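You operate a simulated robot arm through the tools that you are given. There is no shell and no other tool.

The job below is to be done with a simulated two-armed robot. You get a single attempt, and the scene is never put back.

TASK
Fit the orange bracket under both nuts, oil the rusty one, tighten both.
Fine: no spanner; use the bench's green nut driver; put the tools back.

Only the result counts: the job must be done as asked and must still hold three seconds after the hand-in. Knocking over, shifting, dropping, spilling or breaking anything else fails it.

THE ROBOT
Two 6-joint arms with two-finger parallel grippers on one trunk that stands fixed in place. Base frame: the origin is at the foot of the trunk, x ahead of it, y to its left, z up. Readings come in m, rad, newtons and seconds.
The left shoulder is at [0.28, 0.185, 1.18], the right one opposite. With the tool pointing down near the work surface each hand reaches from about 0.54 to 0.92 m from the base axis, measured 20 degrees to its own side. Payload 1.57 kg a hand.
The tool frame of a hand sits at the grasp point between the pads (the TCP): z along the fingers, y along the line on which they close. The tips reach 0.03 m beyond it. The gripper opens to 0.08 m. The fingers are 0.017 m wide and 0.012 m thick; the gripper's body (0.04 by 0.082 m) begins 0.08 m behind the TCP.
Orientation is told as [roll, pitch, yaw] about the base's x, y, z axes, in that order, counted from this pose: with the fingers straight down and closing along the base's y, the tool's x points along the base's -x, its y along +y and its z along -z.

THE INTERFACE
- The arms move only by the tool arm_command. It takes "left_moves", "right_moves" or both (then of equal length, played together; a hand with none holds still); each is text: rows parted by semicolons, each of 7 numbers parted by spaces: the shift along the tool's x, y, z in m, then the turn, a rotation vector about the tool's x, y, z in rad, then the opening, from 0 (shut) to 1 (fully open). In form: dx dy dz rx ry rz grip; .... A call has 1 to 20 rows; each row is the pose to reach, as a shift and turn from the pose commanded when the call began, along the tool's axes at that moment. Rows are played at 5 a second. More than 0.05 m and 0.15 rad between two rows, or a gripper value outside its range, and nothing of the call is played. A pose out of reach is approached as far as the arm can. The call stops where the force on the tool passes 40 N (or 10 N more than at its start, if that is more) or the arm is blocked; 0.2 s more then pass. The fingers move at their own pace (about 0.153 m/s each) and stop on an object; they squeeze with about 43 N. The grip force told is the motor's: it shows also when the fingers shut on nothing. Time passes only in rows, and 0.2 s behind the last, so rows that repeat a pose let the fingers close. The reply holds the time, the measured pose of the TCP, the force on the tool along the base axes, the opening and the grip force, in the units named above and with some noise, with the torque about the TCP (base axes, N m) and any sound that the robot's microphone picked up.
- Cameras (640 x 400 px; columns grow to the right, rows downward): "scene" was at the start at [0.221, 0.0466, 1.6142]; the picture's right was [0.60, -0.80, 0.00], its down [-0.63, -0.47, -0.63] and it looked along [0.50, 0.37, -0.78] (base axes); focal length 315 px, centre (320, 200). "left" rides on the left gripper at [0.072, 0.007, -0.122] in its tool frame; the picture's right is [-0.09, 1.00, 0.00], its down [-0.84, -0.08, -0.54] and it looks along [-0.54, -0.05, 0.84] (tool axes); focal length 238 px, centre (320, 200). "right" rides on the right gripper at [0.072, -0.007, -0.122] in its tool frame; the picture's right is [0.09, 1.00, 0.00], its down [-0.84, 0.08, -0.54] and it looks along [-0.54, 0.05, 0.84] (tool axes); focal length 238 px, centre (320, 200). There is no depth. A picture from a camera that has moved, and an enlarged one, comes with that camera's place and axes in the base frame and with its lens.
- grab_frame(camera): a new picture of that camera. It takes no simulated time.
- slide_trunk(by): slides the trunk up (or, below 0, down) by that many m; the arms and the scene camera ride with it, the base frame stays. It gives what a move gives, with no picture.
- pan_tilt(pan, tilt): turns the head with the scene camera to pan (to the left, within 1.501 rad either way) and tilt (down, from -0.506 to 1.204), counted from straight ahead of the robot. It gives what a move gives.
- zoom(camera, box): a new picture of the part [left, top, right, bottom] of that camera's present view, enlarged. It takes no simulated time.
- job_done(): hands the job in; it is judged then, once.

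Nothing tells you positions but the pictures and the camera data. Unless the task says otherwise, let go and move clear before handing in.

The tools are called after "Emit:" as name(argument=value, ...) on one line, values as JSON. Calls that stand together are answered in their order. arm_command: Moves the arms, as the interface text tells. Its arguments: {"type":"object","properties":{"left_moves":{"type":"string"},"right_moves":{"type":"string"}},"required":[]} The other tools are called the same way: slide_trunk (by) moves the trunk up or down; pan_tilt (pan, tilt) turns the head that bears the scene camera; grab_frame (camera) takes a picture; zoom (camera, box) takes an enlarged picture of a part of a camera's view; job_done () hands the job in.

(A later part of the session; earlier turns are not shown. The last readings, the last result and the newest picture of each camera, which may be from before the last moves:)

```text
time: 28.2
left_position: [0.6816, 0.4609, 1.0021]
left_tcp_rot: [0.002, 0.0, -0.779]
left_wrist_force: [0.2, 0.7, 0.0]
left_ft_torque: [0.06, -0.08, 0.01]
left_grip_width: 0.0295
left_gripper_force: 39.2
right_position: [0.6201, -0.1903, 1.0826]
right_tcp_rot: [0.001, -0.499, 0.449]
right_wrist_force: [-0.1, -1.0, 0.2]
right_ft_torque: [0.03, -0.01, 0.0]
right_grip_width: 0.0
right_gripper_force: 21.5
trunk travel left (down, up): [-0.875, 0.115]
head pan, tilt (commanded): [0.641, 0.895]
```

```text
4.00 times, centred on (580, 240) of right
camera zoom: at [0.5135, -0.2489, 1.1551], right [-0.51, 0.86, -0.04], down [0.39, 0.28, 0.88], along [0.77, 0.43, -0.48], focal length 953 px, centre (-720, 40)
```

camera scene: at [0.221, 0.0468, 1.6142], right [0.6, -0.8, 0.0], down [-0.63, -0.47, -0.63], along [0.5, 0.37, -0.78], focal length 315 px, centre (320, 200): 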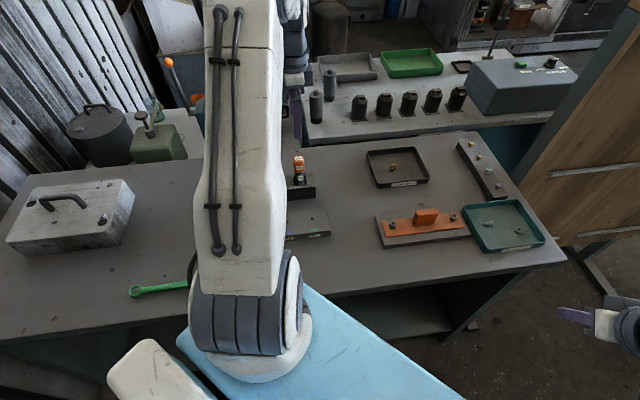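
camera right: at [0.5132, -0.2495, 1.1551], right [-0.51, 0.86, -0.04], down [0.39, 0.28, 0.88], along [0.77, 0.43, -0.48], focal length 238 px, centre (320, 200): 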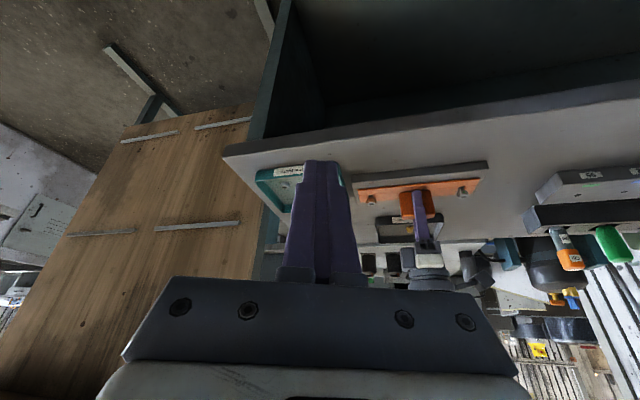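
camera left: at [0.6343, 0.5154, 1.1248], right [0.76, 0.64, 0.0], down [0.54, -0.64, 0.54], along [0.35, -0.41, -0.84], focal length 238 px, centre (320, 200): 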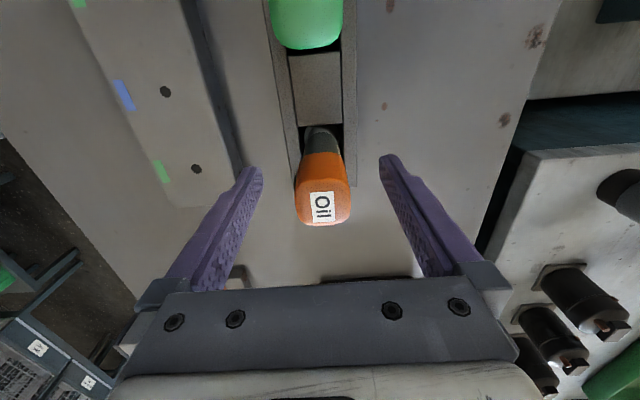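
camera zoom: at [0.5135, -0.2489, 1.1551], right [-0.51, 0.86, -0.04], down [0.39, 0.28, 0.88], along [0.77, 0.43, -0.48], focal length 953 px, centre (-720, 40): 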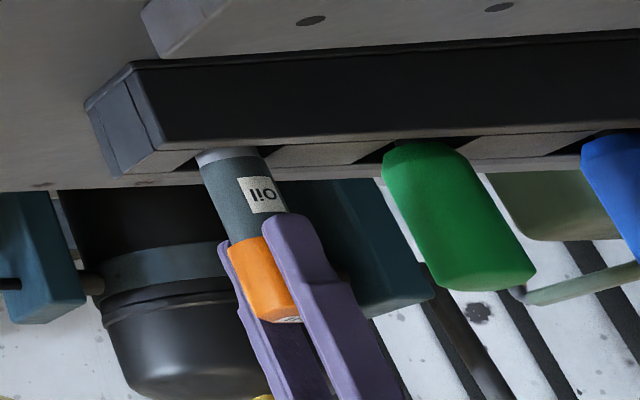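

Grip width 0.0295 m on the cap. I'll lift straight up slowly and look at the underside of the tool.

Emit:
arm_command(left_moves="0 0 -0.02 0 0 0 0; 0 0 -0.045 0 0 0 0; 0 0 -0.075 0 0 0 0; 0 0 -0.105 0 0 0 0; 0 0 -0.135 0 0 0 0; 0 0 -0.165 0 0 0 0; 0 0 -0.165 0 0 0 0")

Emit:
zoom(camera="right", box=[500, 190, 640, 310])

Emit:
zoom(camera="scene", box=[260, 90, 360, 210])

Emit:
grab_frame(camera="left")

```text
time: 29.8
left_position: [0.6803, 0.4616, 1.1668]
left_tcp_rot: [0.002, 0.002, -0.779]
left_wrist_force: [-0.5, -0.7, 0.2]
left_ft_torque: [0.03, -0.01, 0.0]
left_grip_width: 0.0295
left_gripper_force: 39.1
right_position: [0.6192, -0.1891, 1.0827]
right_tcp_rot: [0.003, -0.499, 0.449]
right_wrist_force: [1.0, -0.6, -0.4]
right_ft_torque: [0.03, -0.03, 0.0]
right_grip_width: 0.0003
right_gripper_force: 21.1
trunk travel left (down, up): [-0.875, 0.115]
head pan, tilt (commanded): [0.641, 0.895]
```

```text
3.33 times, centred on (570, 250) of right
camera zoom: at [0.5134, -0.2489, 1.1551], right [-0.51, 0.86, -0.04], down [0.39, 0.28, 0.88], along [0.77, 0.43, -0.48], focal length 794 px, centre (-513, 33)
```

zoom: 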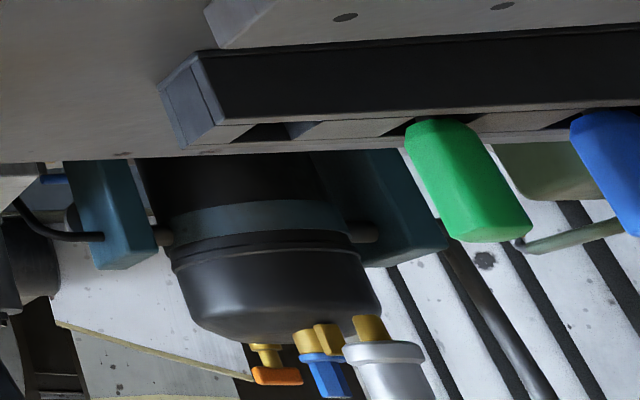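

```text
3.33 times, centred on (310, 150) of scene
camera zoom: at [0.2209, 0.0464, 1.6142], right [0.6, -0.8, 0.0], down [-0.63, -0.47, -0.63], along [0.5, 0.37, -0.78], focal length 1049 px, centre (353, 367)
```

zoom: 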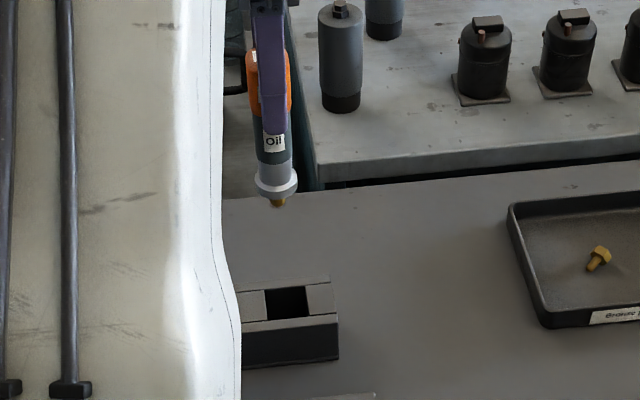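

```text
taken
camera left: at [0.633, 0.5157, 1.2908], right [0.76, 0.64, 0.0], down [0.54, -0.64, 0.54], along [0.35, -0.41, -0.84], focal length 238 px, centre (320, 200)
```

left: 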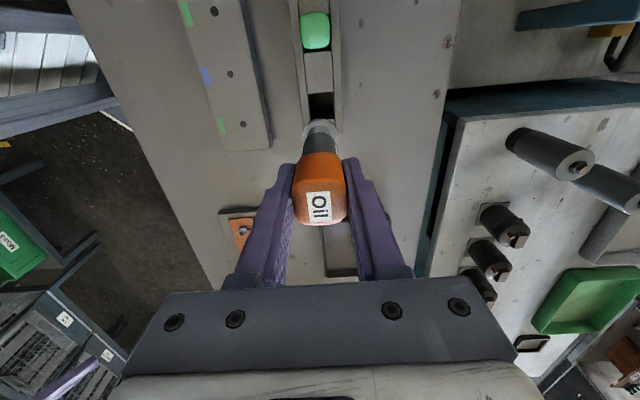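

The oiler has a wide collar and a small brass tip at the bottom, about 0.115 m below the TCP. I'll zoom in on it to understand how it dispenses.

Emit:
zoom(camera="scene", box=[290, 100, 330, 170])

Emit:
zoom(camera="left", box=[280, 80, 360, 240])

Emit:
zoom(camera="scene", box=[440, 200, 470, 230])

```text
5.71 times, centred on (310, 135) of scene
camera zoom: at [0.2209, 0.0464, 1.6142], right [0.6, -0.8, 0.0], down [-0.63, -0.47, -0.63], along [0.5, 0.37, -0.78], focal length 1799 px, centre (377, 571)
```

zoom: 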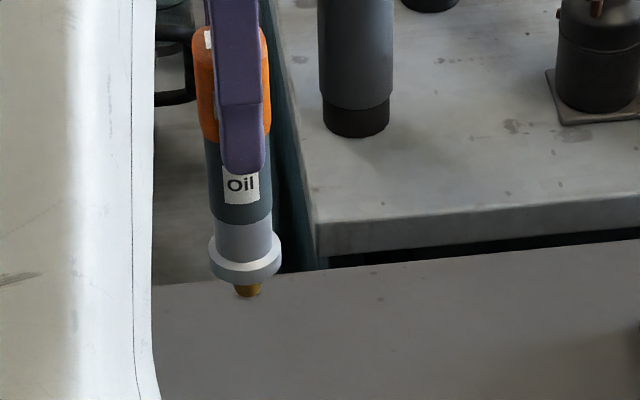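

```text
2.50 times, centred on (320, 160) of left
camera zoom: at [0.633, 0.5157, 1.2908], right [0.76, 0.64, 0.0], down [0.54, -0.64, 0.54], along [0.35, -0.41, -0.84], focal length 596 px, centre (320, 300)
```

zoom: 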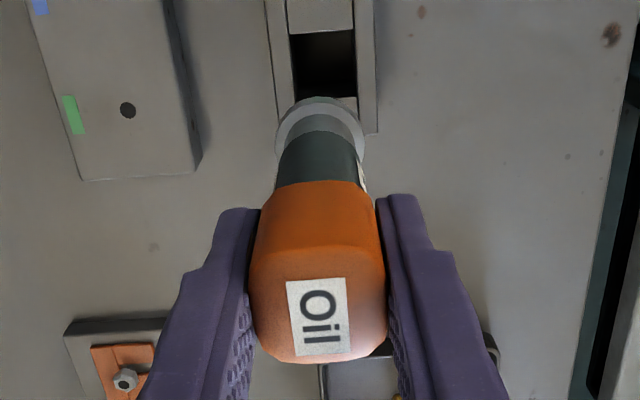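

```text
13.33 times, centred on (455, 215) of scene
camera zoom: at [0.2209, 0.0464, 1.6142], right [0.6, -0.8, 0.0], down [-0.63, -0.47, -0.63], along [0.5, 0.37, -0.78], focal length 4198 px, centre (-1480, 0)
```

zoom: 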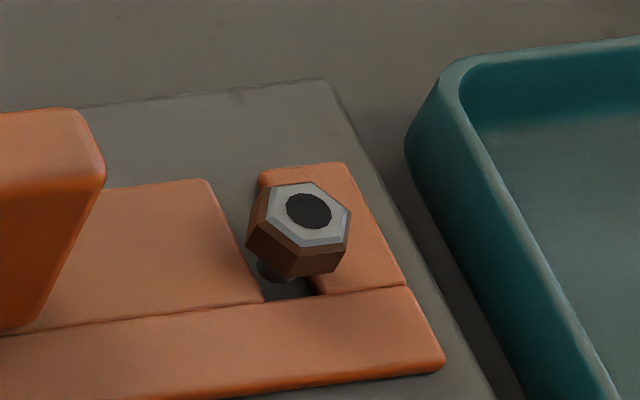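

I'll carry the oiler at height to above the rusty nut at (0.841, 0.054), keeping it upright.

Emit:
arm_command(left_moves="-0.0335 -0.0148 0 0 0 0 0; -0.067 -0.0295 0 0 0 0 0; -0.1005 -0.0443 0 0 0 0 0; -0.134 -0.0591 0 0 0 0 0; -0.1675 -0.0738 0 0 0 0 0; -0.201 -0.0886 0 0 0 0 0; -0.2344 -0.1034 0 0 0 0 0; -0.2679 -0.1181 0 0 0 0 0; -0.3014 -0.1329 0 0 0 0 0; -0.3349 -0.1477 0 0 0 0 0; -0.3684 -0.1624 0 0 0 0 0; -0.4019 -0.1772 0 0 0 0 0; -0.4019 -0.1772 0 0 0 0 0")

Emit:
grab_frame(camera="scene")

Emit:
grab_frame(camera="right")

Emit:
grab_frame(camera="left")

```text
time: 32.6
left_position: [0.8434, 0.0528, 1.1658]
left_tcp_rot: [0.002, 0.002, -0.779]
left_wrist_force: [0.1, -0.2, -1.8]
left_ft_torque: [-0.01, 0.01, 0.05]
left_grip_width: 0.0295
left_gripper_force: 38.9
right_position: [0.6192, -0.1894, 1.0822]
right_tcp_rot: [0.002, -0.499, 0.449]
right_wrist_force: [-0.1, -0.5, -1.0]
right_ft_torque: [0.0, -0.04, 0.0]
right_grip_width: 0.0
right_gripper_force: 21.7
trunk travel left (down, up): [-0.875, 0.115]
head pan, tilt (commanded): [0.641, 0.895]
```

```text
taken
camera scene: at [0.2213, 0.0462, 1.6142], right [0.6, -0.8, 0.0], down [-0.63, -0.47, -0.63], along [0.5, 0.37, -0.78], focal length 315 px, centre (320, 200)
```

scene: 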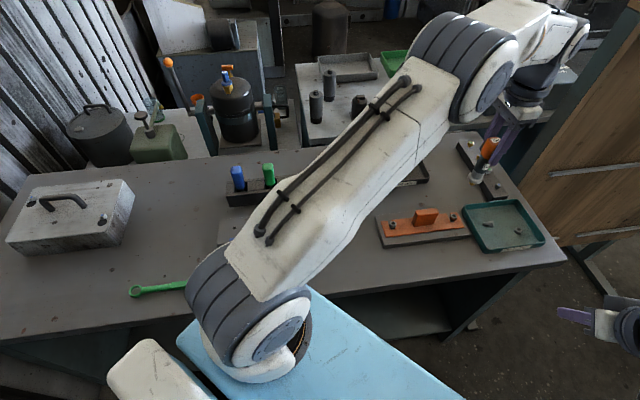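

```text
taken
camera right: at [0.5137, -0.2491, 1.1549], right [-0.51, 0.86, -0.04], down [0.4, 0.28, 0.88], along [0.77, 0.43, -0.48], focal length 238 px, centre (320, 200)
```

right: 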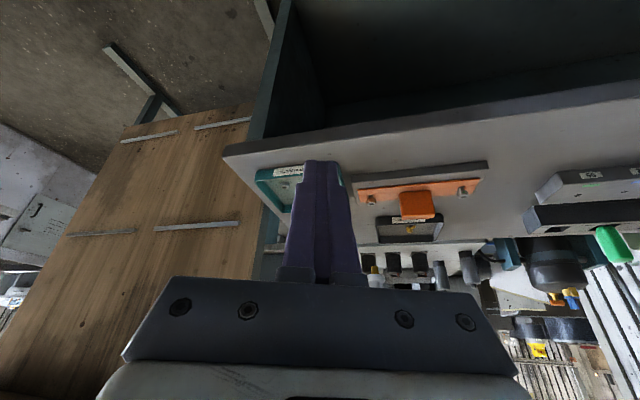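

```text
taken
camera left: at [0.795, 0.1074, 1.2886], right [0.76, 0.64, 0.0], down [0.54, -0.64, 0.54], along [0.35, -0.41, -0.84], focal length 238 px, centre (320, 200)
```

left: 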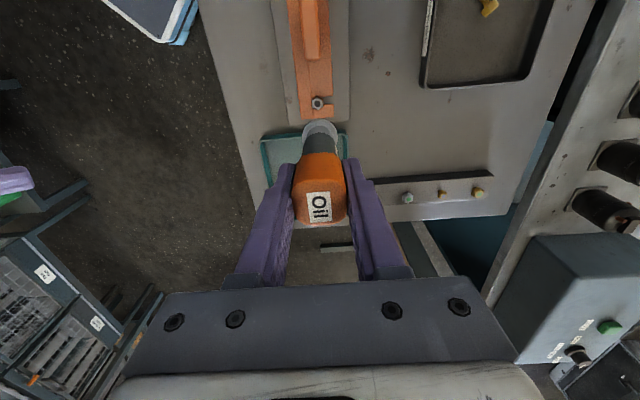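

The reach is fine. I'll descend until the tip is about 4 cm above the nut and check alignment from both cameras.

Emit:
arm_command(left_moves="0 0 0.03 0 0 0 0; 0 0 0.06 0 0 0 0; 0 0 0.09 0 0 0 0; 0 0 0.09 0 0 0 0")

Emit:
zoom(camera="scene", box=[435, 160, 495, 230])

Emit:
zoom(camera="right", box=[350, 170, 410, 240])

Emit:
zoom(camera="left", box=[280, 60, 360, 160])

```text
time: 33.6
left_position: [0.8428, 0.0529, 1.0757]
left_tcp_rot: [0.002, 0.002, -0.778]
left_wrist_force: [-0.3, -0.5, -0.5]
left_ft_torque: [-0.01, -0.01, 0.0]
left_grip_width: 0.0294
left_gripper_force: 38.9
right_position: [0.6187, -0.1901, 1.0819]
right_tcp_rot: [0.002, -0.499, 0.448]
right_wrist_force: [-0.5, -0.2, -0.2]
right_ft_torque: [0.0, 0.0, 0.02]
right_grip_width: 0.0
right_gripper_force: 21.4
trunk travel left (down, up): [-0.875, 0.115]
head pan, tilt (commanded): [0.641, 0.895]
```

```text
5.71 times, centred on (465, 195) of scene
camera zoom: at [0.2213, 0.0464, 1.6142], right [0.6, -0.8, 0.0], down [-0.63, -0.47, -0.63], along [0.5, 0.37, -0.78], focal length 1799 px, centre (-509, 229)
```

zoom: 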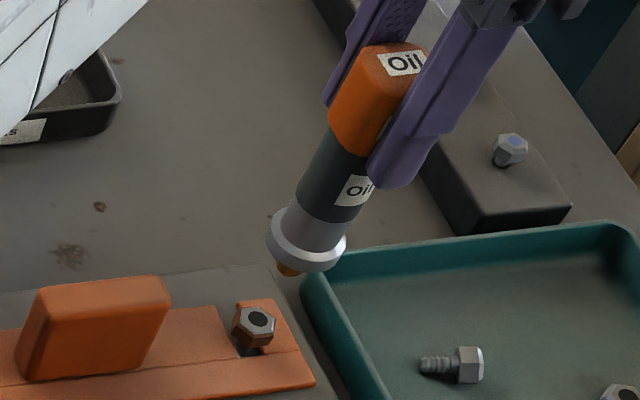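

```text
5.71 times, centred on (380, 205) of right
camera zoom: at [0.5136, -0.2489, 1.155], right [-0.51, 0.86, -0.04], down [0.39, 0.28, 0.88], along [0.77, 0.43, -0.48], focal length 1362 px, centre (-23, 171)
```

zoom: 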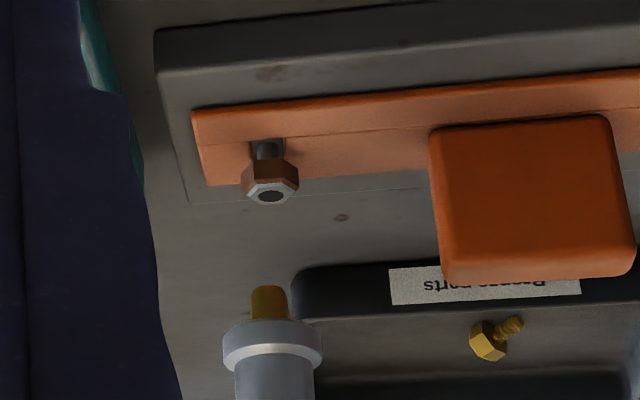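

```text
4.00 times, centred on (320, 110) of left
camera zoom: at [0.795, 0.106, 1.199], right [0.76, 0.64, 0.0], down [0.54, -0.64, 0.54], along [0.35, -0.41, -0.84], focal length 953 px, centre (320, 560)
```

zoom: 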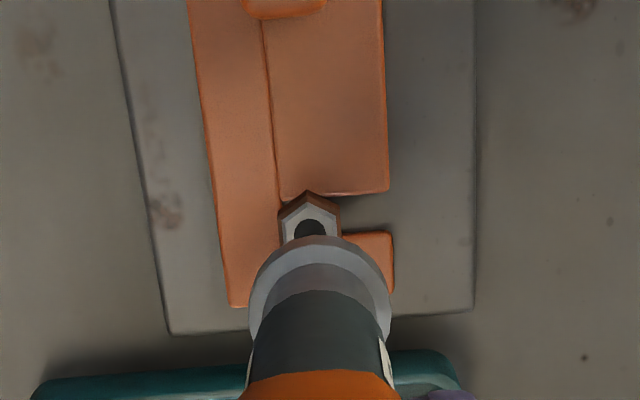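

Comparing stud and tip in each hand camera, the tip is about 1.6 mm too far along the plate and 2.5 mm too far from the robot. I'll correct both and come closer.

Emit:
arm_command(left_moves="0.0016 -0.0025 0.01 0 0 0 0; 0.0016 -0.0025 0.02 0 0 0 0; 0.0016 -0.0025 0.025 0 0 0 0; 0.0016 -0.0025 0.025 0 0 0 0")

Emit:
zoom(camera="scene", box=[435, 180, 485, 230])

Emit:
zoom(camera="right", box=[355, 180, 395, 220])

Emit:
zoom(camera="left", box=[280, 60, 360, 160])

```text
time: 34.6
left_position: [0.839, 0.0516, 1.05]
left_tcp_rot: [0.001, 0.002, -0.778]
left_wrist_force: [0.1, 0.3, -1.1]
left_ft_torque: [-0.03, 0.01, 0.02]
left_grip_width: 0.0293
left_gripper_force: 38.9
right_position: [0.6194, -0.1893, 1.0823]
right_tcp_rot: [0.0, -0.501, 0.45]
right_wrist_force: [0.3, -0.4, 0.0]
right_ft_torque: [0.0, -0.02, -0.01]
right_grip_width: 0.0
right_gripper_force: 21.3
trunk travel left (down, up): [-0.875, 0.115]
head pan, tilt (commanded): [0.641, 0.895]
```

```text
8.00 times, centred on (460, 205) of scene
camera zoom: at [0.2211, 0.0464, 1.6142], right [0.6, -0.8, 0.0], down [-0.63, -0.47, -0.63], along [0.5, 0.37, -0.78], focal length 2518 px, centre (-800, 160)
```

zoom: 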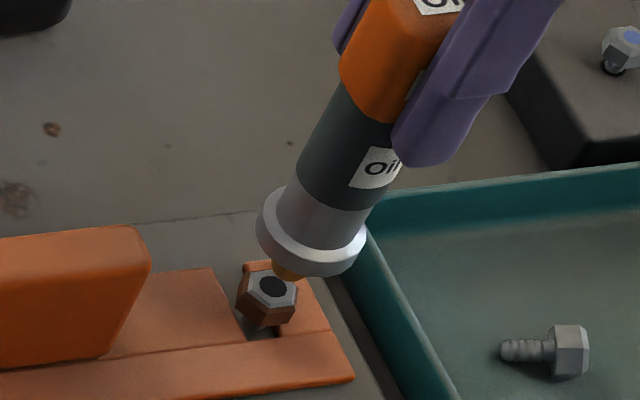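

```text
10.00 times, centred on (375, 200) of right
camera zoom: at [0.5136, -0.2489, 1.155], right [-0.51, 0.86, -0.04], down [0.39, 0.28, 0.88], along [0.77, 0.43, -0.48], focal length 2384 px, centre (-230, 200)
```

zoom: 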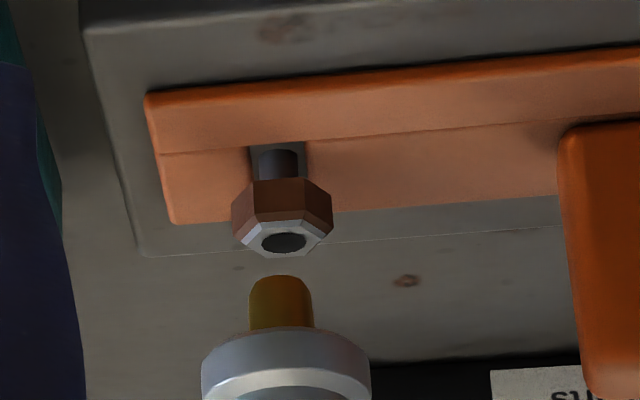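

```text
4.00 times, centred on (320, 110) of left
camera zoom: at [0.7919, 0.1053, 1.1731], right [0.76, 0.64, 0.0], down [0.54, -0.64, 0.54], along [0.35, -0.41, -0.84], focal length 953 px, centre (320, 560)
```

zoom: 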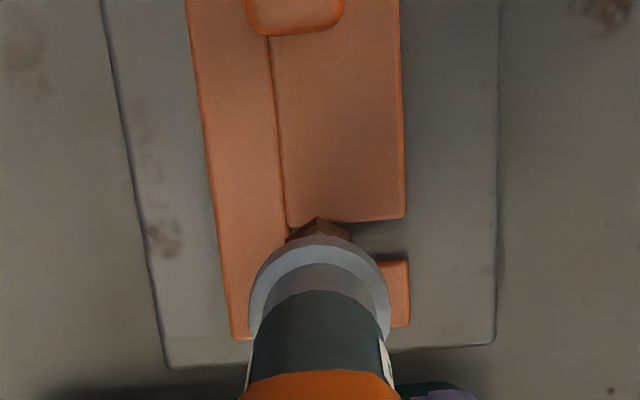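

Sideways alignment is good now, with about 1.2 mm left along the plate and a 10 mm gap to the nut. I'll correct and lower to a couple of millimetres above it.

Emit:
arm_command(left_moves="0.0012 0 0.002 0 0 0 0; 0.0012 0 0.005 0 0 0 0; 0.0012 0 0.007 0 0 0 0; 0.0012 0 0.007 0 0 0 0")

Emit:
zoom(camera="right", box=[355, 180, 395, 220])

Emit:
zoom(camera="scene", box=[435, 180, 485, 230])

```text
time: 35.6
left_position: [0.8397, 0.0517, 1.0435]
left_tcp_rot: [0.001, 0.001, -0.778]
left_wrist_force: [-0.4, -0.4, -1.2]
left_ft_torque: [0.0, -0.01, -0.02]
left_grip_width: 0.0293
left_gripper_force: 39.1
right_position: [0.6201, -0.1892, 1.0811]
right_tcp_rot: [0.001, -0.5, 0.451]
right_wrist_force: [0.1, 0.1, -0.3]
right_ft_torque: [-0.03, -0.02, -0.01]
right_grip_width: 0.0
right_gripper_force: 21.0
trunk travel left (down, up): [-0.875, 0.115]
head pan, tilt (commanded): [0.641, 0.895]
```

```text
10.00 times, centred on (375, 200) of right
camera zoom: at [0.5135, -0.249, 1.155], right [-0.51, 0.86, -0.04], down [0.39, 0.28, 0.88], along [0.77, 0.43, -0.48], focal length 2384 px, centre (-230, 200)
```

zoom: 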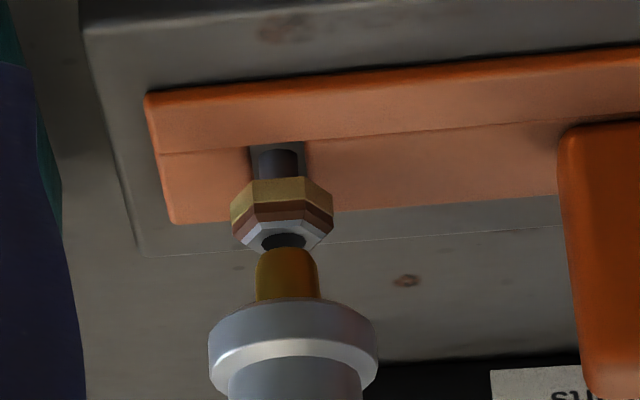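

```text
8.00 times, centred on (460, 205) of scene
camera zoom: at [0.2211, 0.0464, 1.6142], right [0.6, -0.8, 0.0], down [-0.63, -0.47, -0.63], along [0.5, 0.37, -0.78], focal length 2518 px, centre (-800, 160)
```

zoom: 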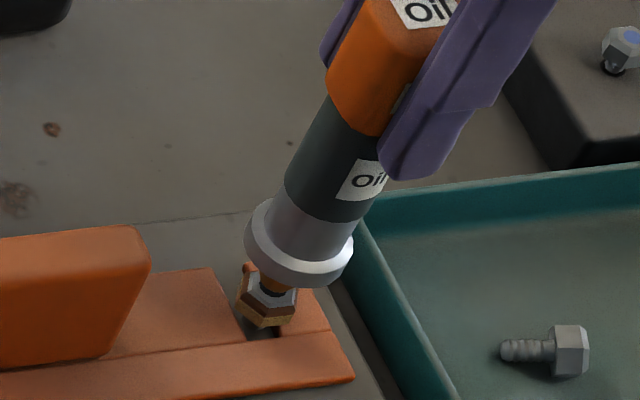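

The rusty nut is starting to turn golden, so oil is being applied at this distance. I'll hold still for another second and look again.

Emit:
arm_command(left_moves="0 0 0 0 0 0 0; 0 0 0 0 0 0 0; 0 0 0 0 0 0 0; 0 0 0 0 0 0 0; 0 0 0 0 0 0 0")

Emit:
zoom(camera="right", box=[355, 180, 395, 220])

Emit:
zoom(camera="scene", box=[435, 180, 485, 230])

```text
time: 36.8
left_position: [0.8385, 0.0519, 1.0427]
left_tcp_rot: [0.0, 0.002, -0.778]
left_wrist_force: [0.4, 0.1, -1.7]
left_ft_torque: [-0.04, -0.01, 0.01]
left_grip_width: 0.0293
left_gripper_force: 39.1
right_position: [0.6209, -0.1896, 1.0828]
right_tcp_rot: [0.002, -0.5, 0.449]
right_wrist_force: [-0.6, 0.1, 0.2]
right_ft_torque: [0.02, -0.01, -0.01]
right_grip_width: 0.0
right_gripper_force: 21.3
trunk travel left (down, up): [-0.875, 0.115]
head pan, tilt (commanded): [0.641, 0.895]
```

```text
10.00 times, centred on (375, 200) of right
camera zoom: at [0.5135, -0.249, 1.155], right [-0.51, 0.86, -0.04], down [0.39, 0.28, 0.88], along [0.77, 0.43, -0.48], focal length 2384 px, centre (-230, 200)
```

zoom: 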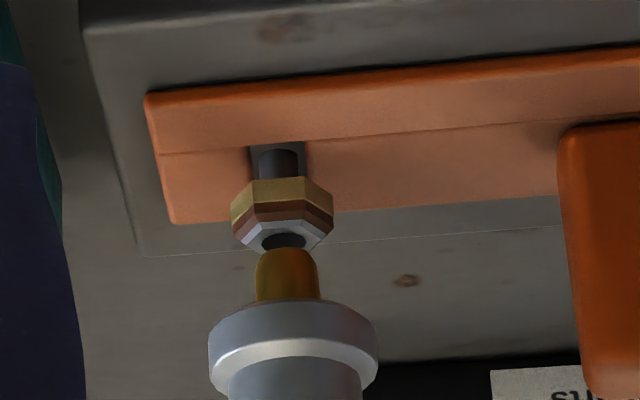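

```text
8.00 times, centred on (460, 205) of scene
camera zoom: at [0.2211, 0.0464, 1.6142], right [0.6, -0.8, 0.0], down [-0.63, -0.47, -0.63], along [0.5, 0.37, -0.78], focal length 2518 px, centre (-800, 160)
```

zoom: 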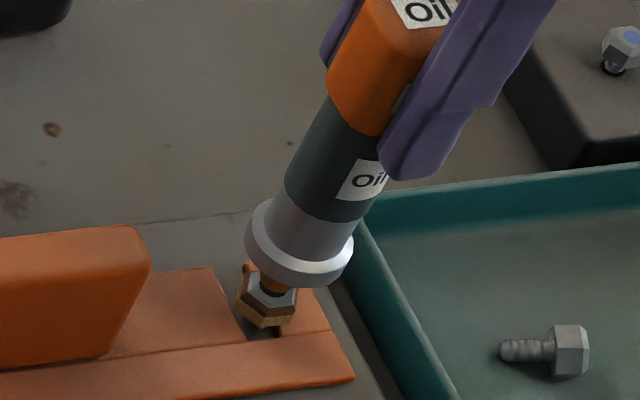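

The gold film on the rusty nut is stable, so it's oiled. I'll raise the oiler straight up and carry it back over its rack slot.

Emit:
arm_command(left_moves="0 0 -0.02 0 0 0 0; 0 0 -0.05 0 0 0 0; 0 0 -0.085 0 0 0 0; 0 0 -0.122 0 0 0 0; 0.0333 0.015 -0.122 0 0 0 0; 0.0665 0.03 -0.122 0 0 0 0; 0.0998 0.0449 -0.122 0 0 0 0; 0.133 0.0599 -0.122 0 0 0 0; 0.1663 0.0749 -0.122 0 0 0 0; 0.1996 0.0899 -0.122 0 0 0 0; 0.2328 0.1048 -0.122 0 0 0 0; 0.2661 0.1198 -0.122 0 0 0 0; 0.2993 0.1348 -0.122 0 0 0 0; 0.3326 0.1498 -0.122 0 0 0 0; 0.3658 0.1647 -0.122 0 0 0 0; 0.3991 0.1797 -0.122 0 0 0 0; 0.3991 0.1797 -0.122 0 0 0 0; 0.3991 0.1797 -0.122 0 0 0 0")

Emit:
zoom(camera="scene", box=[260, 90, 360, 210])

Emit:
zoom(camera="right", box=[355, 180, 395, 220])

Emit:
zoom(camera="left", box=[280, 60, 360, 160])

Emit:
zoom(camera="scene", box=[435, 195, 475, 235])

```text
time: 40.6
left_position: [0.6831, 0.4607, 1.1651]
left_tcp_rot: [0.001, 0.002, -0.778]
left_wrist_force: [0.3, 0.1, -1.8]
left_ft_torque: [-0.02, 0.01, 0.0]
left_grip_width: 0.0294
left_gripper_force: 39.6
right_position: [0.6189, -0.1902, 1.0818]
right_tcp_rot: [0.003, -0.499, 0.45]
right_wrist_force: [-0.2, -0.6, 0.1]
right_ft_torque: [-0.02, -0.02, 0.0]
right_grip_width: 0.0004
right_gripper_force: 21.4
trunk travel left (down, up): [-0.875, 0.115]
head pan, tilt (commanded): [0.641, 0.895]
```

```text
3.33 times, centred on (310, 150) of scene
camera zoom: at [0.2211, 0.0464, 1.6142], right [0.6, -0.8, 0.0], down [-0.63, -0.47, -0.63], along [0.5, 0.37, -0.78], focal length 1049 px, centre (353, 367)
```

zoom: 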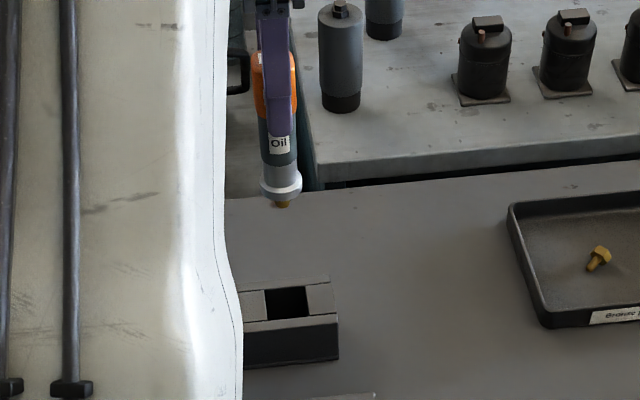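

```text
10.00 times, centred on (375, 200) of right
camera zoom: at [0.5136, -0.2489, 1.155], right [-0.51, 0.86, -0.04], down [0.39, 0.28, 0.88], along [0.77, 0.43, -0.48], focal length 2384 px, centre (-230, 200)
```

zoom: 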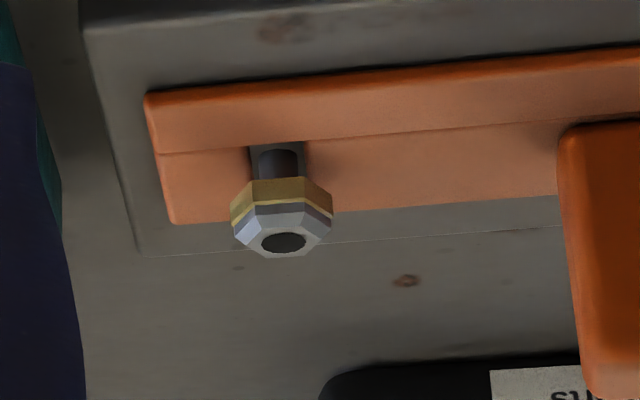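

```text
4.00 times, centred on (320, 110) of left
camera zoom: at [0.6351, 0.5132, 1.2888], right [0.76, 0.64, 0.0], down [0.54, -0.64, 0.54], along [0.35, -0.41, -0.84], focal length 953 px, centre (320, 560)
```

zoom: 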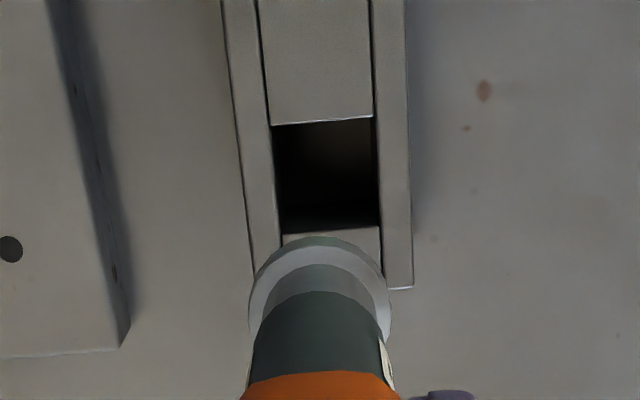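

```text
10.00 times, centred on (455, 215) of scene
camera zoom: at [0.2211, 0.0464, 1.6142], right [0.6, -0.8, 0.0], down [-0.63, -0.47, -0.63], along [0.5, 0.37, -0.78], focal length 3148 px, centre (-1030, 50)
```

zoom: 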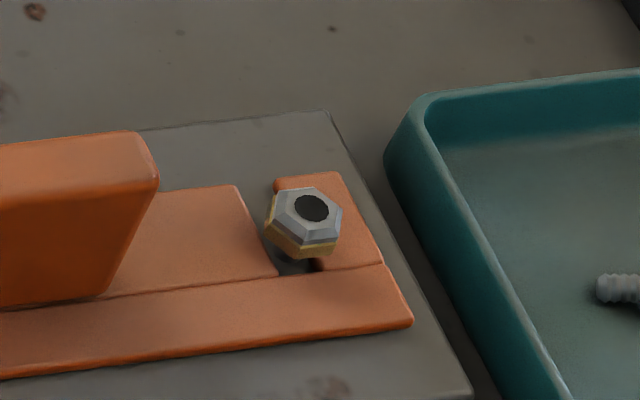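

The film now covers the nut fully. The oiler is about 2.5 mm off from where it was lifted, so I'll correct that and compare the view with the one from the lift.

Emit:
arm_command(left_moves="0.0024 0 0 0 0 0 0; 0.0024 0 0 0 0 0 0; 0.0024 0 0 0 0 0 0")

Emit:
zoom(camera="left", box=[280, 80, 360, 240])

Emit:
zoom(camera="scene", box=[290, 100, 330, 170])

Emit:
zoom(camera="scene", box=[260, 90, 360, 210])

```text
time: 41.4
left_position: [0.6803, 0.4607, 1.1654]
left_tcp_rot: [0.002, 0.001, -0.78]
left_wrist_force: [0.0, 0.0, -0.9]
left_ft_torque: [-0.02, 0.01, -0.02]
left_grip_width: 0.0294
left_gripper_force: 39.0
right_position: [0.6204, -0.1896, 1.0825]
right_tcp_rot: [0.002, -0.499, 0.452]
right_wrist_force: [0.3, -0.3, -0.2]
right_ft_torque: [0.02, 0.05, 0.01]
right_grip_width: 0.0
right_gripper_force: 21.1
trunk travel left (down, up): [-0.875, 0.115]
head pan, tilt (commanded): [0.641, 0.895]
```

```text
2.50 times, centred on (320, 160) of left
camera zoom: at [0.6328, 0.5151, 1.289], right [0.76, 0.64, 0.0], down [0.54, -0.64, 0.54], along [0.35, -0.41, -0.84], focal length 596 px, centre (320, 300)
```

zoom: 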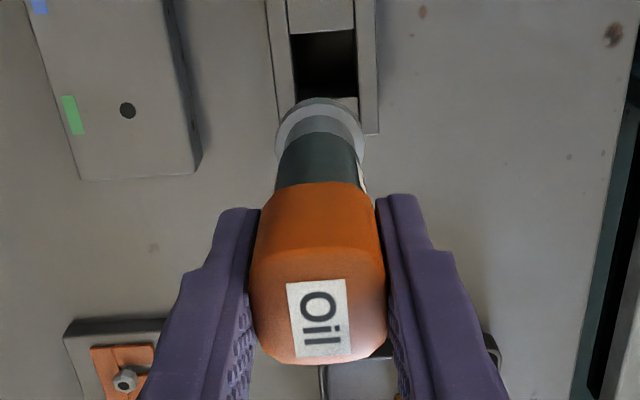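

```text
5.71 times, centred on (310, 135) of scene
camera zoom: at [0.2211, 0.0465, 1.6142], right [0.6, -0.8, 0.0], down [-0.63, -0.47, -0.63], along [0.5, 0.37, -0.78], focal length 1799 px, centre (377, 571)
```

zoom: 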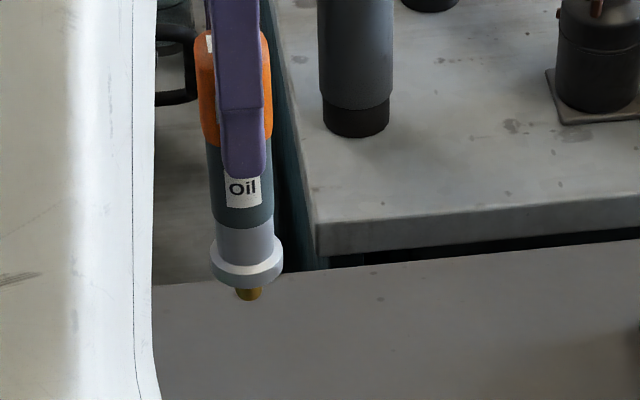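

```text
3.33 times, centred on (310, 150) of scene
camera zoom: at [0.2211, 0.0465, 1.6142], right [0.6, -0.8, 0.0], down [-0.63, -0.47, -0.63], along [0.5, 0.37, -0.78], focal length 1049 px, centre (353, 367)
```

zoom: 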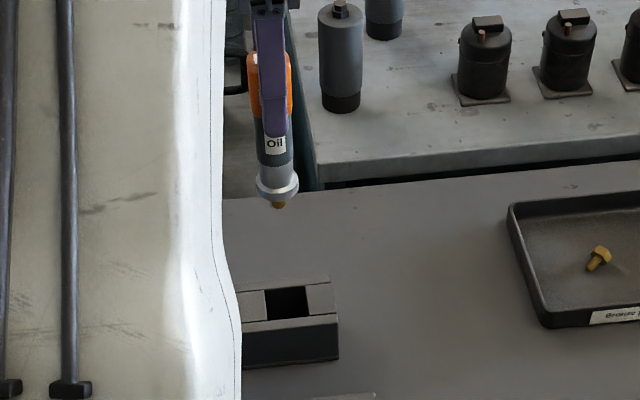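

The view matches the one from the lift. I'll descend to just above the slot and check again.

Emit:
arm_command(left_moves="0 0 0.03 0 0 0 0; 0 0 0.06 0 0 0 0; 0 0 0.09 0 0 0 0; 0 0 0.105 0 0 0 0; 0 0 0.105 0 0 0 0")

Emit:
zoom(camera="scene", box=[285, 140, 345, 210])

Emit:
zoom(camera="left", box=[280, 60, 360, 160])

Emit:
zoom(camera="right", box=[530, 200, 600, 260])

```text
time: 42.6
left_position: [0.6784, 0.4638, 1.0603]
left_tcp_rot: [0.001, 0.002, -0.779]
left_wrist_force: [-0.6, 1.0, -1.7]
left_ft_torque: [0.01, -0.01, 0.0]
left_grip_width: 0.0295
left_gripper_force: 39.6
right_position: [0.6198, -0.1892, 1.0818]
right_tcp_rot: [0.002, -0.499, 0.451]
right_wrist_force: [-1.2, -0.5, 0.6]
right_ft_torque: [-0.02, 0.02, -0.01]
right_grip_width: 0.0
right_gripper_force: 21.0
trunk travel left (down, up): [-0.875, 0.115]
head pan, tilt (commanded): [0.641, 0.895]
```

```text
5.71 times, centred on (315, 175) of scene
camera zoom: at [0.2212, 0.0465, 1.6142], right [0.6, -0.8, 0.0], down [-0.63, -0.47, -0.63], along [0.5, 0.37, -0.78], focal length 1799 px, centre (349, 343)
```

zoom: 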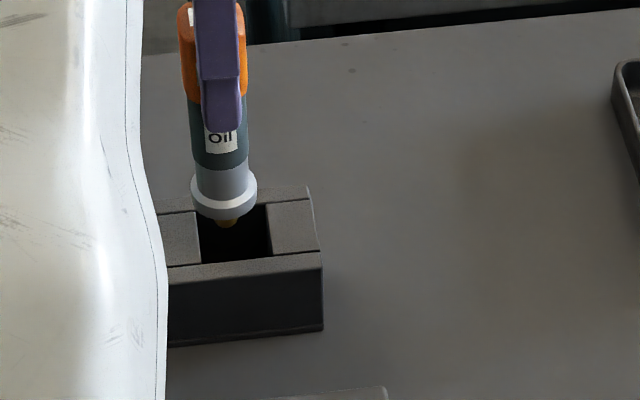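

```text
4.00 times, centred on (320, 110) of left
camera zoom: at [0.6308, 0.5176, 1.1839], right [0.76, 0.64, 0.0], down [0.54, -0.64, 0.54], along [0.35, -0.41, -0.84], focal length 953 px, centre (320, 560)
```

zoom: 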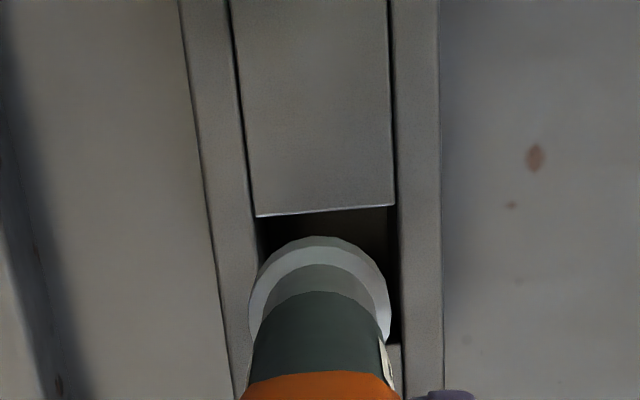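

```text
6.67 times, centred on (565, 230) of right
camera zoom: at [0.5136, -0.2488, 1.1551], right [-0.51, 0.86, -0.04], down [0.39, 0.28, 0.88], along [0.77, 0.43, -0.48], focal length 1589 px, centre (-1313, 0)
```

zoom: 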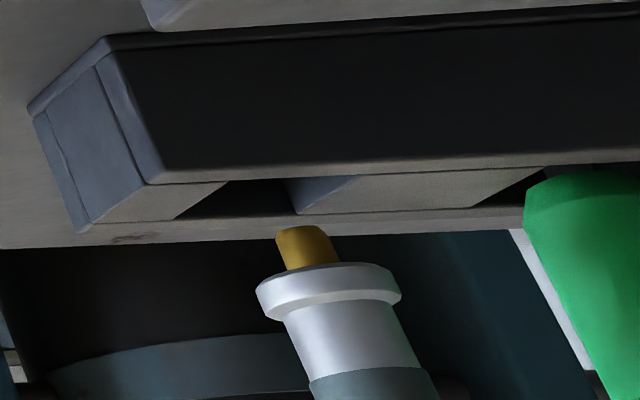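

The hand has drifted about 3–4 mm along the rack relative to the slot. I'll correct sideways here above the slot and check again before inserting.

Emit:
arm_command(left_moves="-0.0018 0.0005 0 0 0 0 0; -0.0036 0.001 0 0 0 0 0; -0.0036 0.001 0 0 0 0 0; -0.0036 0.001 0 0 0 0 0")

Emit:
zoom(camera="scene", box=[290, 155, 330, 205])

Emit:
zoom(camera="left", box=[280, 60, 360, 160])

Emit:
zoom(camera="right", box=[530, 200, 600, 260])

```text
time: 43.6
left_position: [0.682, 0.4612, 1.0611]
left_tcp_rot: [0.001, 0.003, -0.779]
left_wrist_force: [-0.8, 0.4, -0.7]
left_ft_torque: [0.01, 0.0, -0.03]
left_grip_width: 0.0295
left_gripper_force: 38.8
right_position: [0.6203, -0.1892, 1.0825]
right_tcp_rot: [0.002, -0.499, 0.45]
right_wrist_force: [-0.2, 0.8, -0.3]
right_ft_torque: [0.03, -0.02, 0.0]
right_grip_width: 0.0
right_gripper_force: 21.3
trunk travel left (down, up): [-0.875, 0.115]
head pan, tilt (commanded): [0.641, 0.895]
```

```text
8.00 times, centred on (310, 180) of scene
camera zoom: at [0.2211, 0.0465, 1.6142], right [0.6, -0.8, 0.0], down [-0.63, -0.47, -0.63], along [0.5, 0.37, -0.78], focal length 2518 px, centre (400, 360)
```

zoom: 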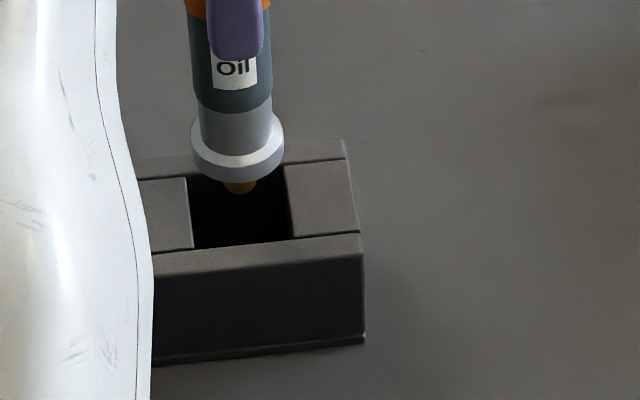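

```text
4.00 times, centred on (320, 110) of left
camera zoom: at [0.6346, 0.5151, 1.1847], right [0.76, 0.64, 0.0], down [0.54, -0.64, 0.54], along [0.35, -0.41, -0.84], focal length 953 px, centre (320, 560)
```

zoom: 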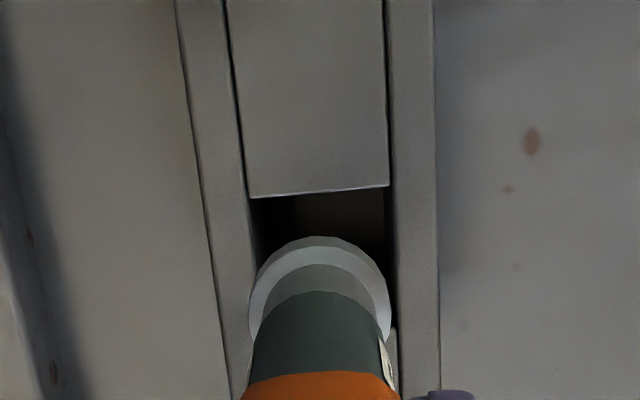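

```text
6.67 times, centred on (565, 230) of right
camera zoom: at [0.5135, -0.2489, 1.1551], right [-0.51, 0.86, -0.04], down [0.39, 0.28, 0.88], along [0.77, 0.43, -0.48], focal length 1589 px, centre (-1313, 0)
```

zoom: 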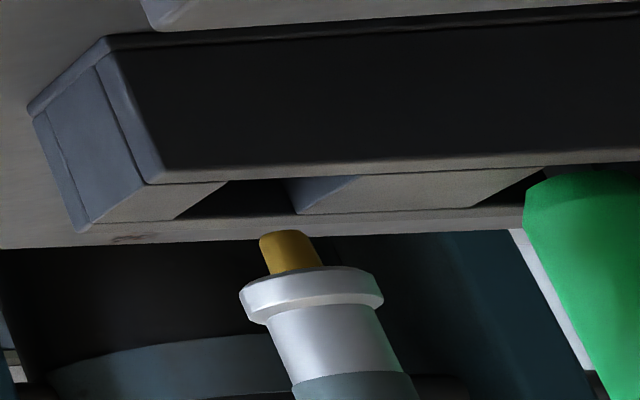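

The oiler now lines up with the slot within about a millimetre. I'll lower it 15 mm so the brass tip enters, and check again.

Emit:
arm_command(left_moves="0.0004 -0.0003 0.005 0 0 0 0; 0.0004 -0.0003 0.01 0 0 0 0; 0.0004 -0.0003 0.015 0 0 0 0; 0.0004 -0.0003 0.015 0 0 0 0")

Emit:
zoom(camera="scene", box=[290, 155, 330, 205])

Emit:
zoom(camera="left", box=[280, 60, 360, 160])

```text
time: 44.6
left_position: [0.6815, 0.461, 1.0467]
left_tcp_rot: [-0.001, 0.003, -0.777]
left_wrist_force: [0.3, 0.3, -0.8]
left_ft_torque: [0.01, -0.02, -0.03]
left_grip_width: 0.0297
left_gripper_force: 38.4
right_position: [0.6193, -0.1889, 1.0837]
right_tcp_rot: [0.003, -0.498, 0.45]
right_wrist_force: [0.8, 0.4, 1.2]
right_ft_torque: [0.0, -0.01, 0.02]
right_grip_width: 0.0
right_gripper_force: 20.7
trunk travel left (down, up): [-0.875, 0.115]
head pan, tilt (commanded): [0.641, 0.895]
```

```text
8.00 times, centred on (310, 180) of scene
camera zoom: at [0.2211, 0.0465, 1.6142], right [0.6, -0.8, 0.0], down [-0.63, -0.47, -0.63], along [0.5, 0.37, -0.78], focal length 2518 px, centre (400, 360)
```

zoom: 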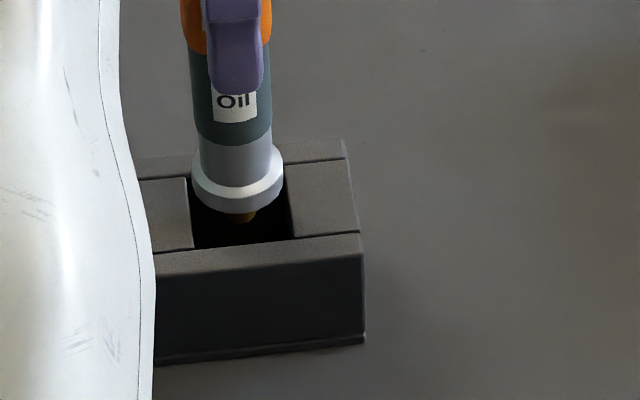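

```text
4.00 times, centred on (320, 110) of left
camera zoom: at [0.6335, 0.5151, 1.1698], right [0.76, 0.64, 0.0], down [0.54, -0.64, 0.54], along [0.35, -0.41, -0.84], focal length 953 px, centre (320, 560)
```

zoom: 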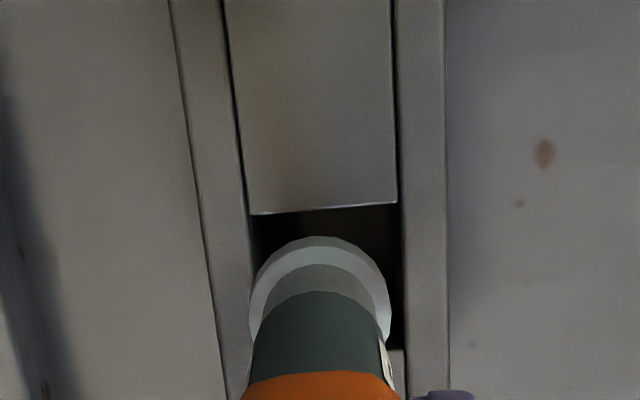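

Along the rack it's centred. Across the rack it's about 1 mm too near, so I'll nudge it and continue down slowly.

Emit:
arm_command(left_moves="0 0.0012 0 0 0 0 0; 0 0.0012 0.004 0 0 0 0; 0 0.0012 0.008 0 0 0 0; 0 0.0012 0.008 0 0 0 0")

Emit:
zoom(camera="scene", box=[290, 155, 330, 205])

Emit:
zoom(camera="left", box=[280, 60, 360, 160])

```text
time: 45.6
left_position: [0.6827, 0.4622, 1.0392]
left_tcp_rot: [0.003, 0.002, -0.779]
left_wrist_force: [0.4, 1.0, -1.2]
left_ft_torque: [0.01, 0.02, -0.01]
left_grip_width: 0.0295
left_gripper_force: 39.0
right_position: [0.6199, -0.1897, 1.0839]
right_tcp_rot: [0.002, -0.5, 0.453]
right_wrist_force: [-0.3, -0.1, -1.1]
right_ft_torque: [-0.03, -0.02, -0.01]
right_grip_width: 0.0001
right_gripper_force: 21.8
trunk travel left (down, up): [-0.875, 0.115]
head pan, tilt (commanded): [0.641, 0.895]
```

```text
8.00 times, centred on (310, 180) of scene
camera zoom: at [0.2211, 0.0465, 1.6142], right [0.6, -0.8, 0.0], down [-0.63, -0.47, -0.63], along [0.5, 0.37, -0.78], focal length 2518 px, centre (400, 360)
```

zoom: 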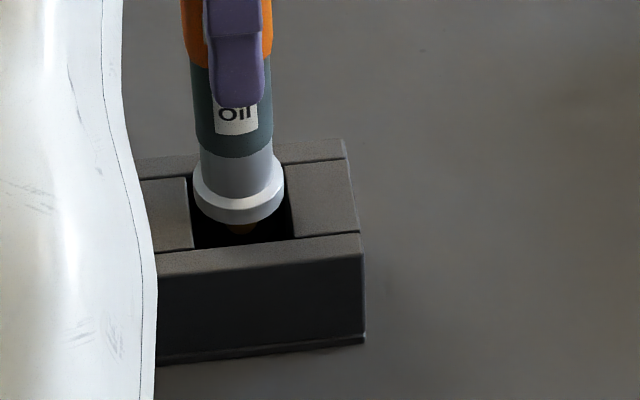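

```text
4.00 times, centred on (320, 110) of left
camera zoom: at [0.6349, 0.5162, 1.1618], right [0.76, 0.64, 0.0], down [0.54, -0.64, 0.54], along [0.35, -0.41, -0.84], focal length 953 px, centre (320, 560)
```

zoom: 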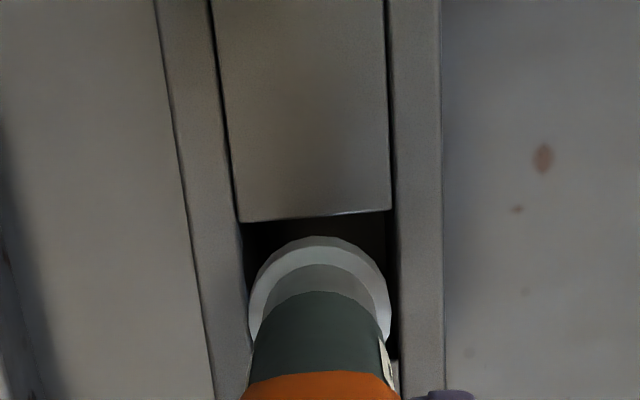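

Well centred now. I'll continue down in small steps while monitoring force.

Emit:
arm_command(left_moves="0 0 0.005 0 0 0 0; 0 0 0.01 0 0 0 0; 0 0 0.015 0 0 0 0; 0 0 0.02 0 0 0 0; 0 0 0.025 0 0 0 0; 0 0 0.03 0 0 0 0; 0 0 0.03 0 0 0 0")

Emit:
zoom(camera="scene", box=[290, 155, 330, 205])

```text
time: 47.2
left_position: [0.6833, 0.4617, 1.0084]
left_tcp_rot: [0.001, 0.002, -0.779]
left_wrist_force: [0.0, 0.0, -0.9]
left_ft_torque: [0.02, -0.02, 0.0]
left_grip_width: 0.0293
left_gripper_force: 39.2
right_position: [0.6202, -0.1885, 1.0827]
right_tcp_rot: [0.001, -0.499, 0.45]
right_wrist_force: [-0.5, -1.1, -0.4]
right_ft_torque: [0.03, -0.02, -0.03]
right_grip_width: 0.0
right_gripper_force: 21.8
trunk travel left (down, up): [-0.875, 0.115]
head pan, tilt (commanded): [0.641, 0.895]
```

```text
8.00 times, centred on (310, 180) of scene
camera zoom: at [0.2211, 0.0465, 1.6142], right [0.6, -0.8, 0.0], down [-0.63, -0.47, -0.63], along [0.5, 0.37, -0.78], focal length 2518 px, centre (400, 360)
```

zoom: 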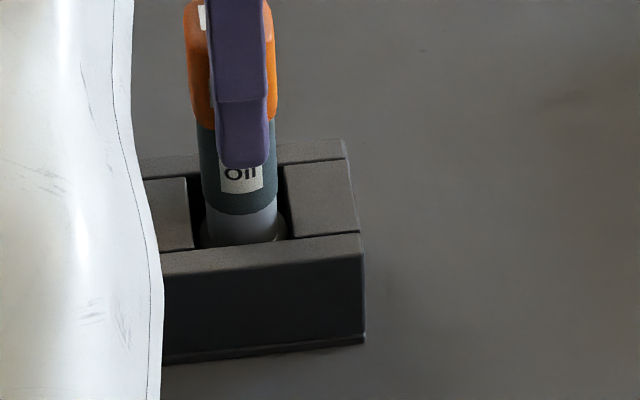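

It's inside the slot with no contact force. I'll ease down the last few millimetres until it touches the bottom.

Emit:
arm_command(left_moves="0 0 0.0015 0 0 0 0; 0 0 0.003 0 0 0 0; 0 0 0.0045 0 0 0 0; 0 0 0.006 0 0 0 0; 0 0 0.006 0 0 0 0")

```text
time: 48.4
left_position: [0.6822, 0.4616, 1.0033]
left_tcp_rot: [0.001, 0.002, -0.778]
left_wrist_force: [-0.3, -0.2, -0.6]
left_ft_torque: [-0.01, -0.02, -0.01]
left_grip_width: 0.0294
left_gripper_force: 39.0
right_position: [0.6205, -0.1891, 1.0811]
right_tcp_rot: [0.001, -0.499, 0.449]
right_wrist_force: [0.4, 0.7, -0.7]
right_ft_torque: [0.01, -0.01, 0.02]
right_grip_width: 0.0
right_gripper_force: 21.2
trunk travel left (down, up): [-0.875, 0.115]
head pan, tilt (commanded): [0.641, 0.895]
```

Emit:
arm_command(left_moves="0 0 0.0007 0 0 0 0; 0 0 0.0014 0 0 0 0; 0 0 0.0014 0 0 0 0")

Emit:
zoom(camera="scene", box=[290, 155, 330, 205])

Emit:
zoom(camera="right", box=[520, 190, 640, 290])

```text
time: 49.2
left_position: [0.684, 0.4627, 1.0011]
left_tcp_rot: [0.001, 0.0, -0.779]
left_wrist_force: [-0.1, 0.1, 0.5]
left_ft_torque: [0.0, 0.04, -0.02]
left_grip_width: 0.0292
left_gripper_force: 39.3
right_position: [0.6194, -0.1899, 1.0827]
right_tcp_rot: [0.002, -0.5, 0.451]
right_wrist_force: [0.4, 0.7, 0.8]
right_ft_torque: [0.01, 0.01, 0.03]
right_grip_width: 0.0
right_gripper_force: 21.2
trunk travel left (down, up): [-0.875, 0.115]
head pan, tilt (commanded): [0.641, 0.895]
```

```text
8.00 times, centred on (310, 180) of scene
camera zoom: at [0.221, 0.0465, 1.6142], right [0.6, -0.8, 0.0], down [-0.63, -0.47, -0.63], along [0.5, 0.37, -0.78], focal length 2518 px, centre (400, 360)
```

zoom: 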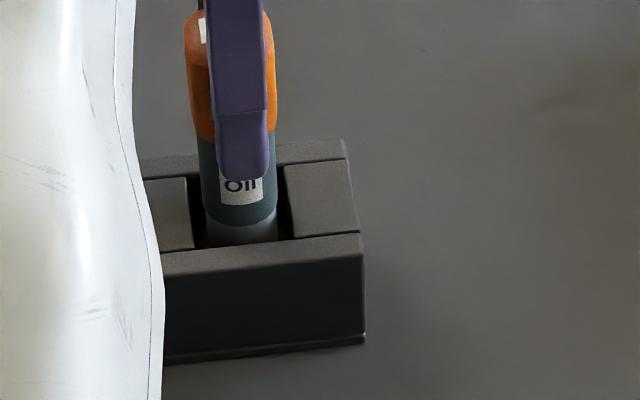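

```text
4.00 times, centred on (580, 240) of right
camera zoom: at [0.5135, -0.2489, 1.1551], right [-0.51, 0.86, -0.04], down [0.39, 0.28, 0.88], along [0.77, 0.43, -0.48], focal length 953 px, centre (-720, 40)
```

zoom: 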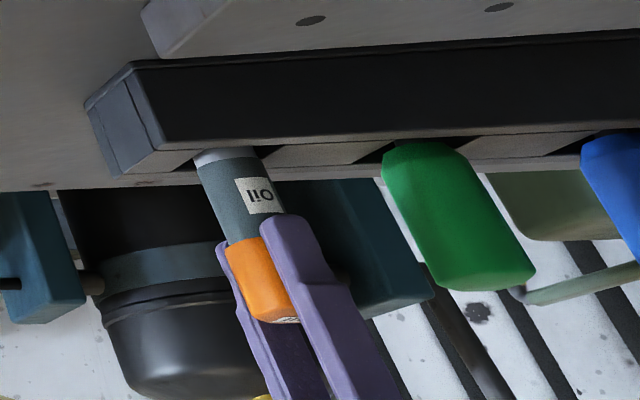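

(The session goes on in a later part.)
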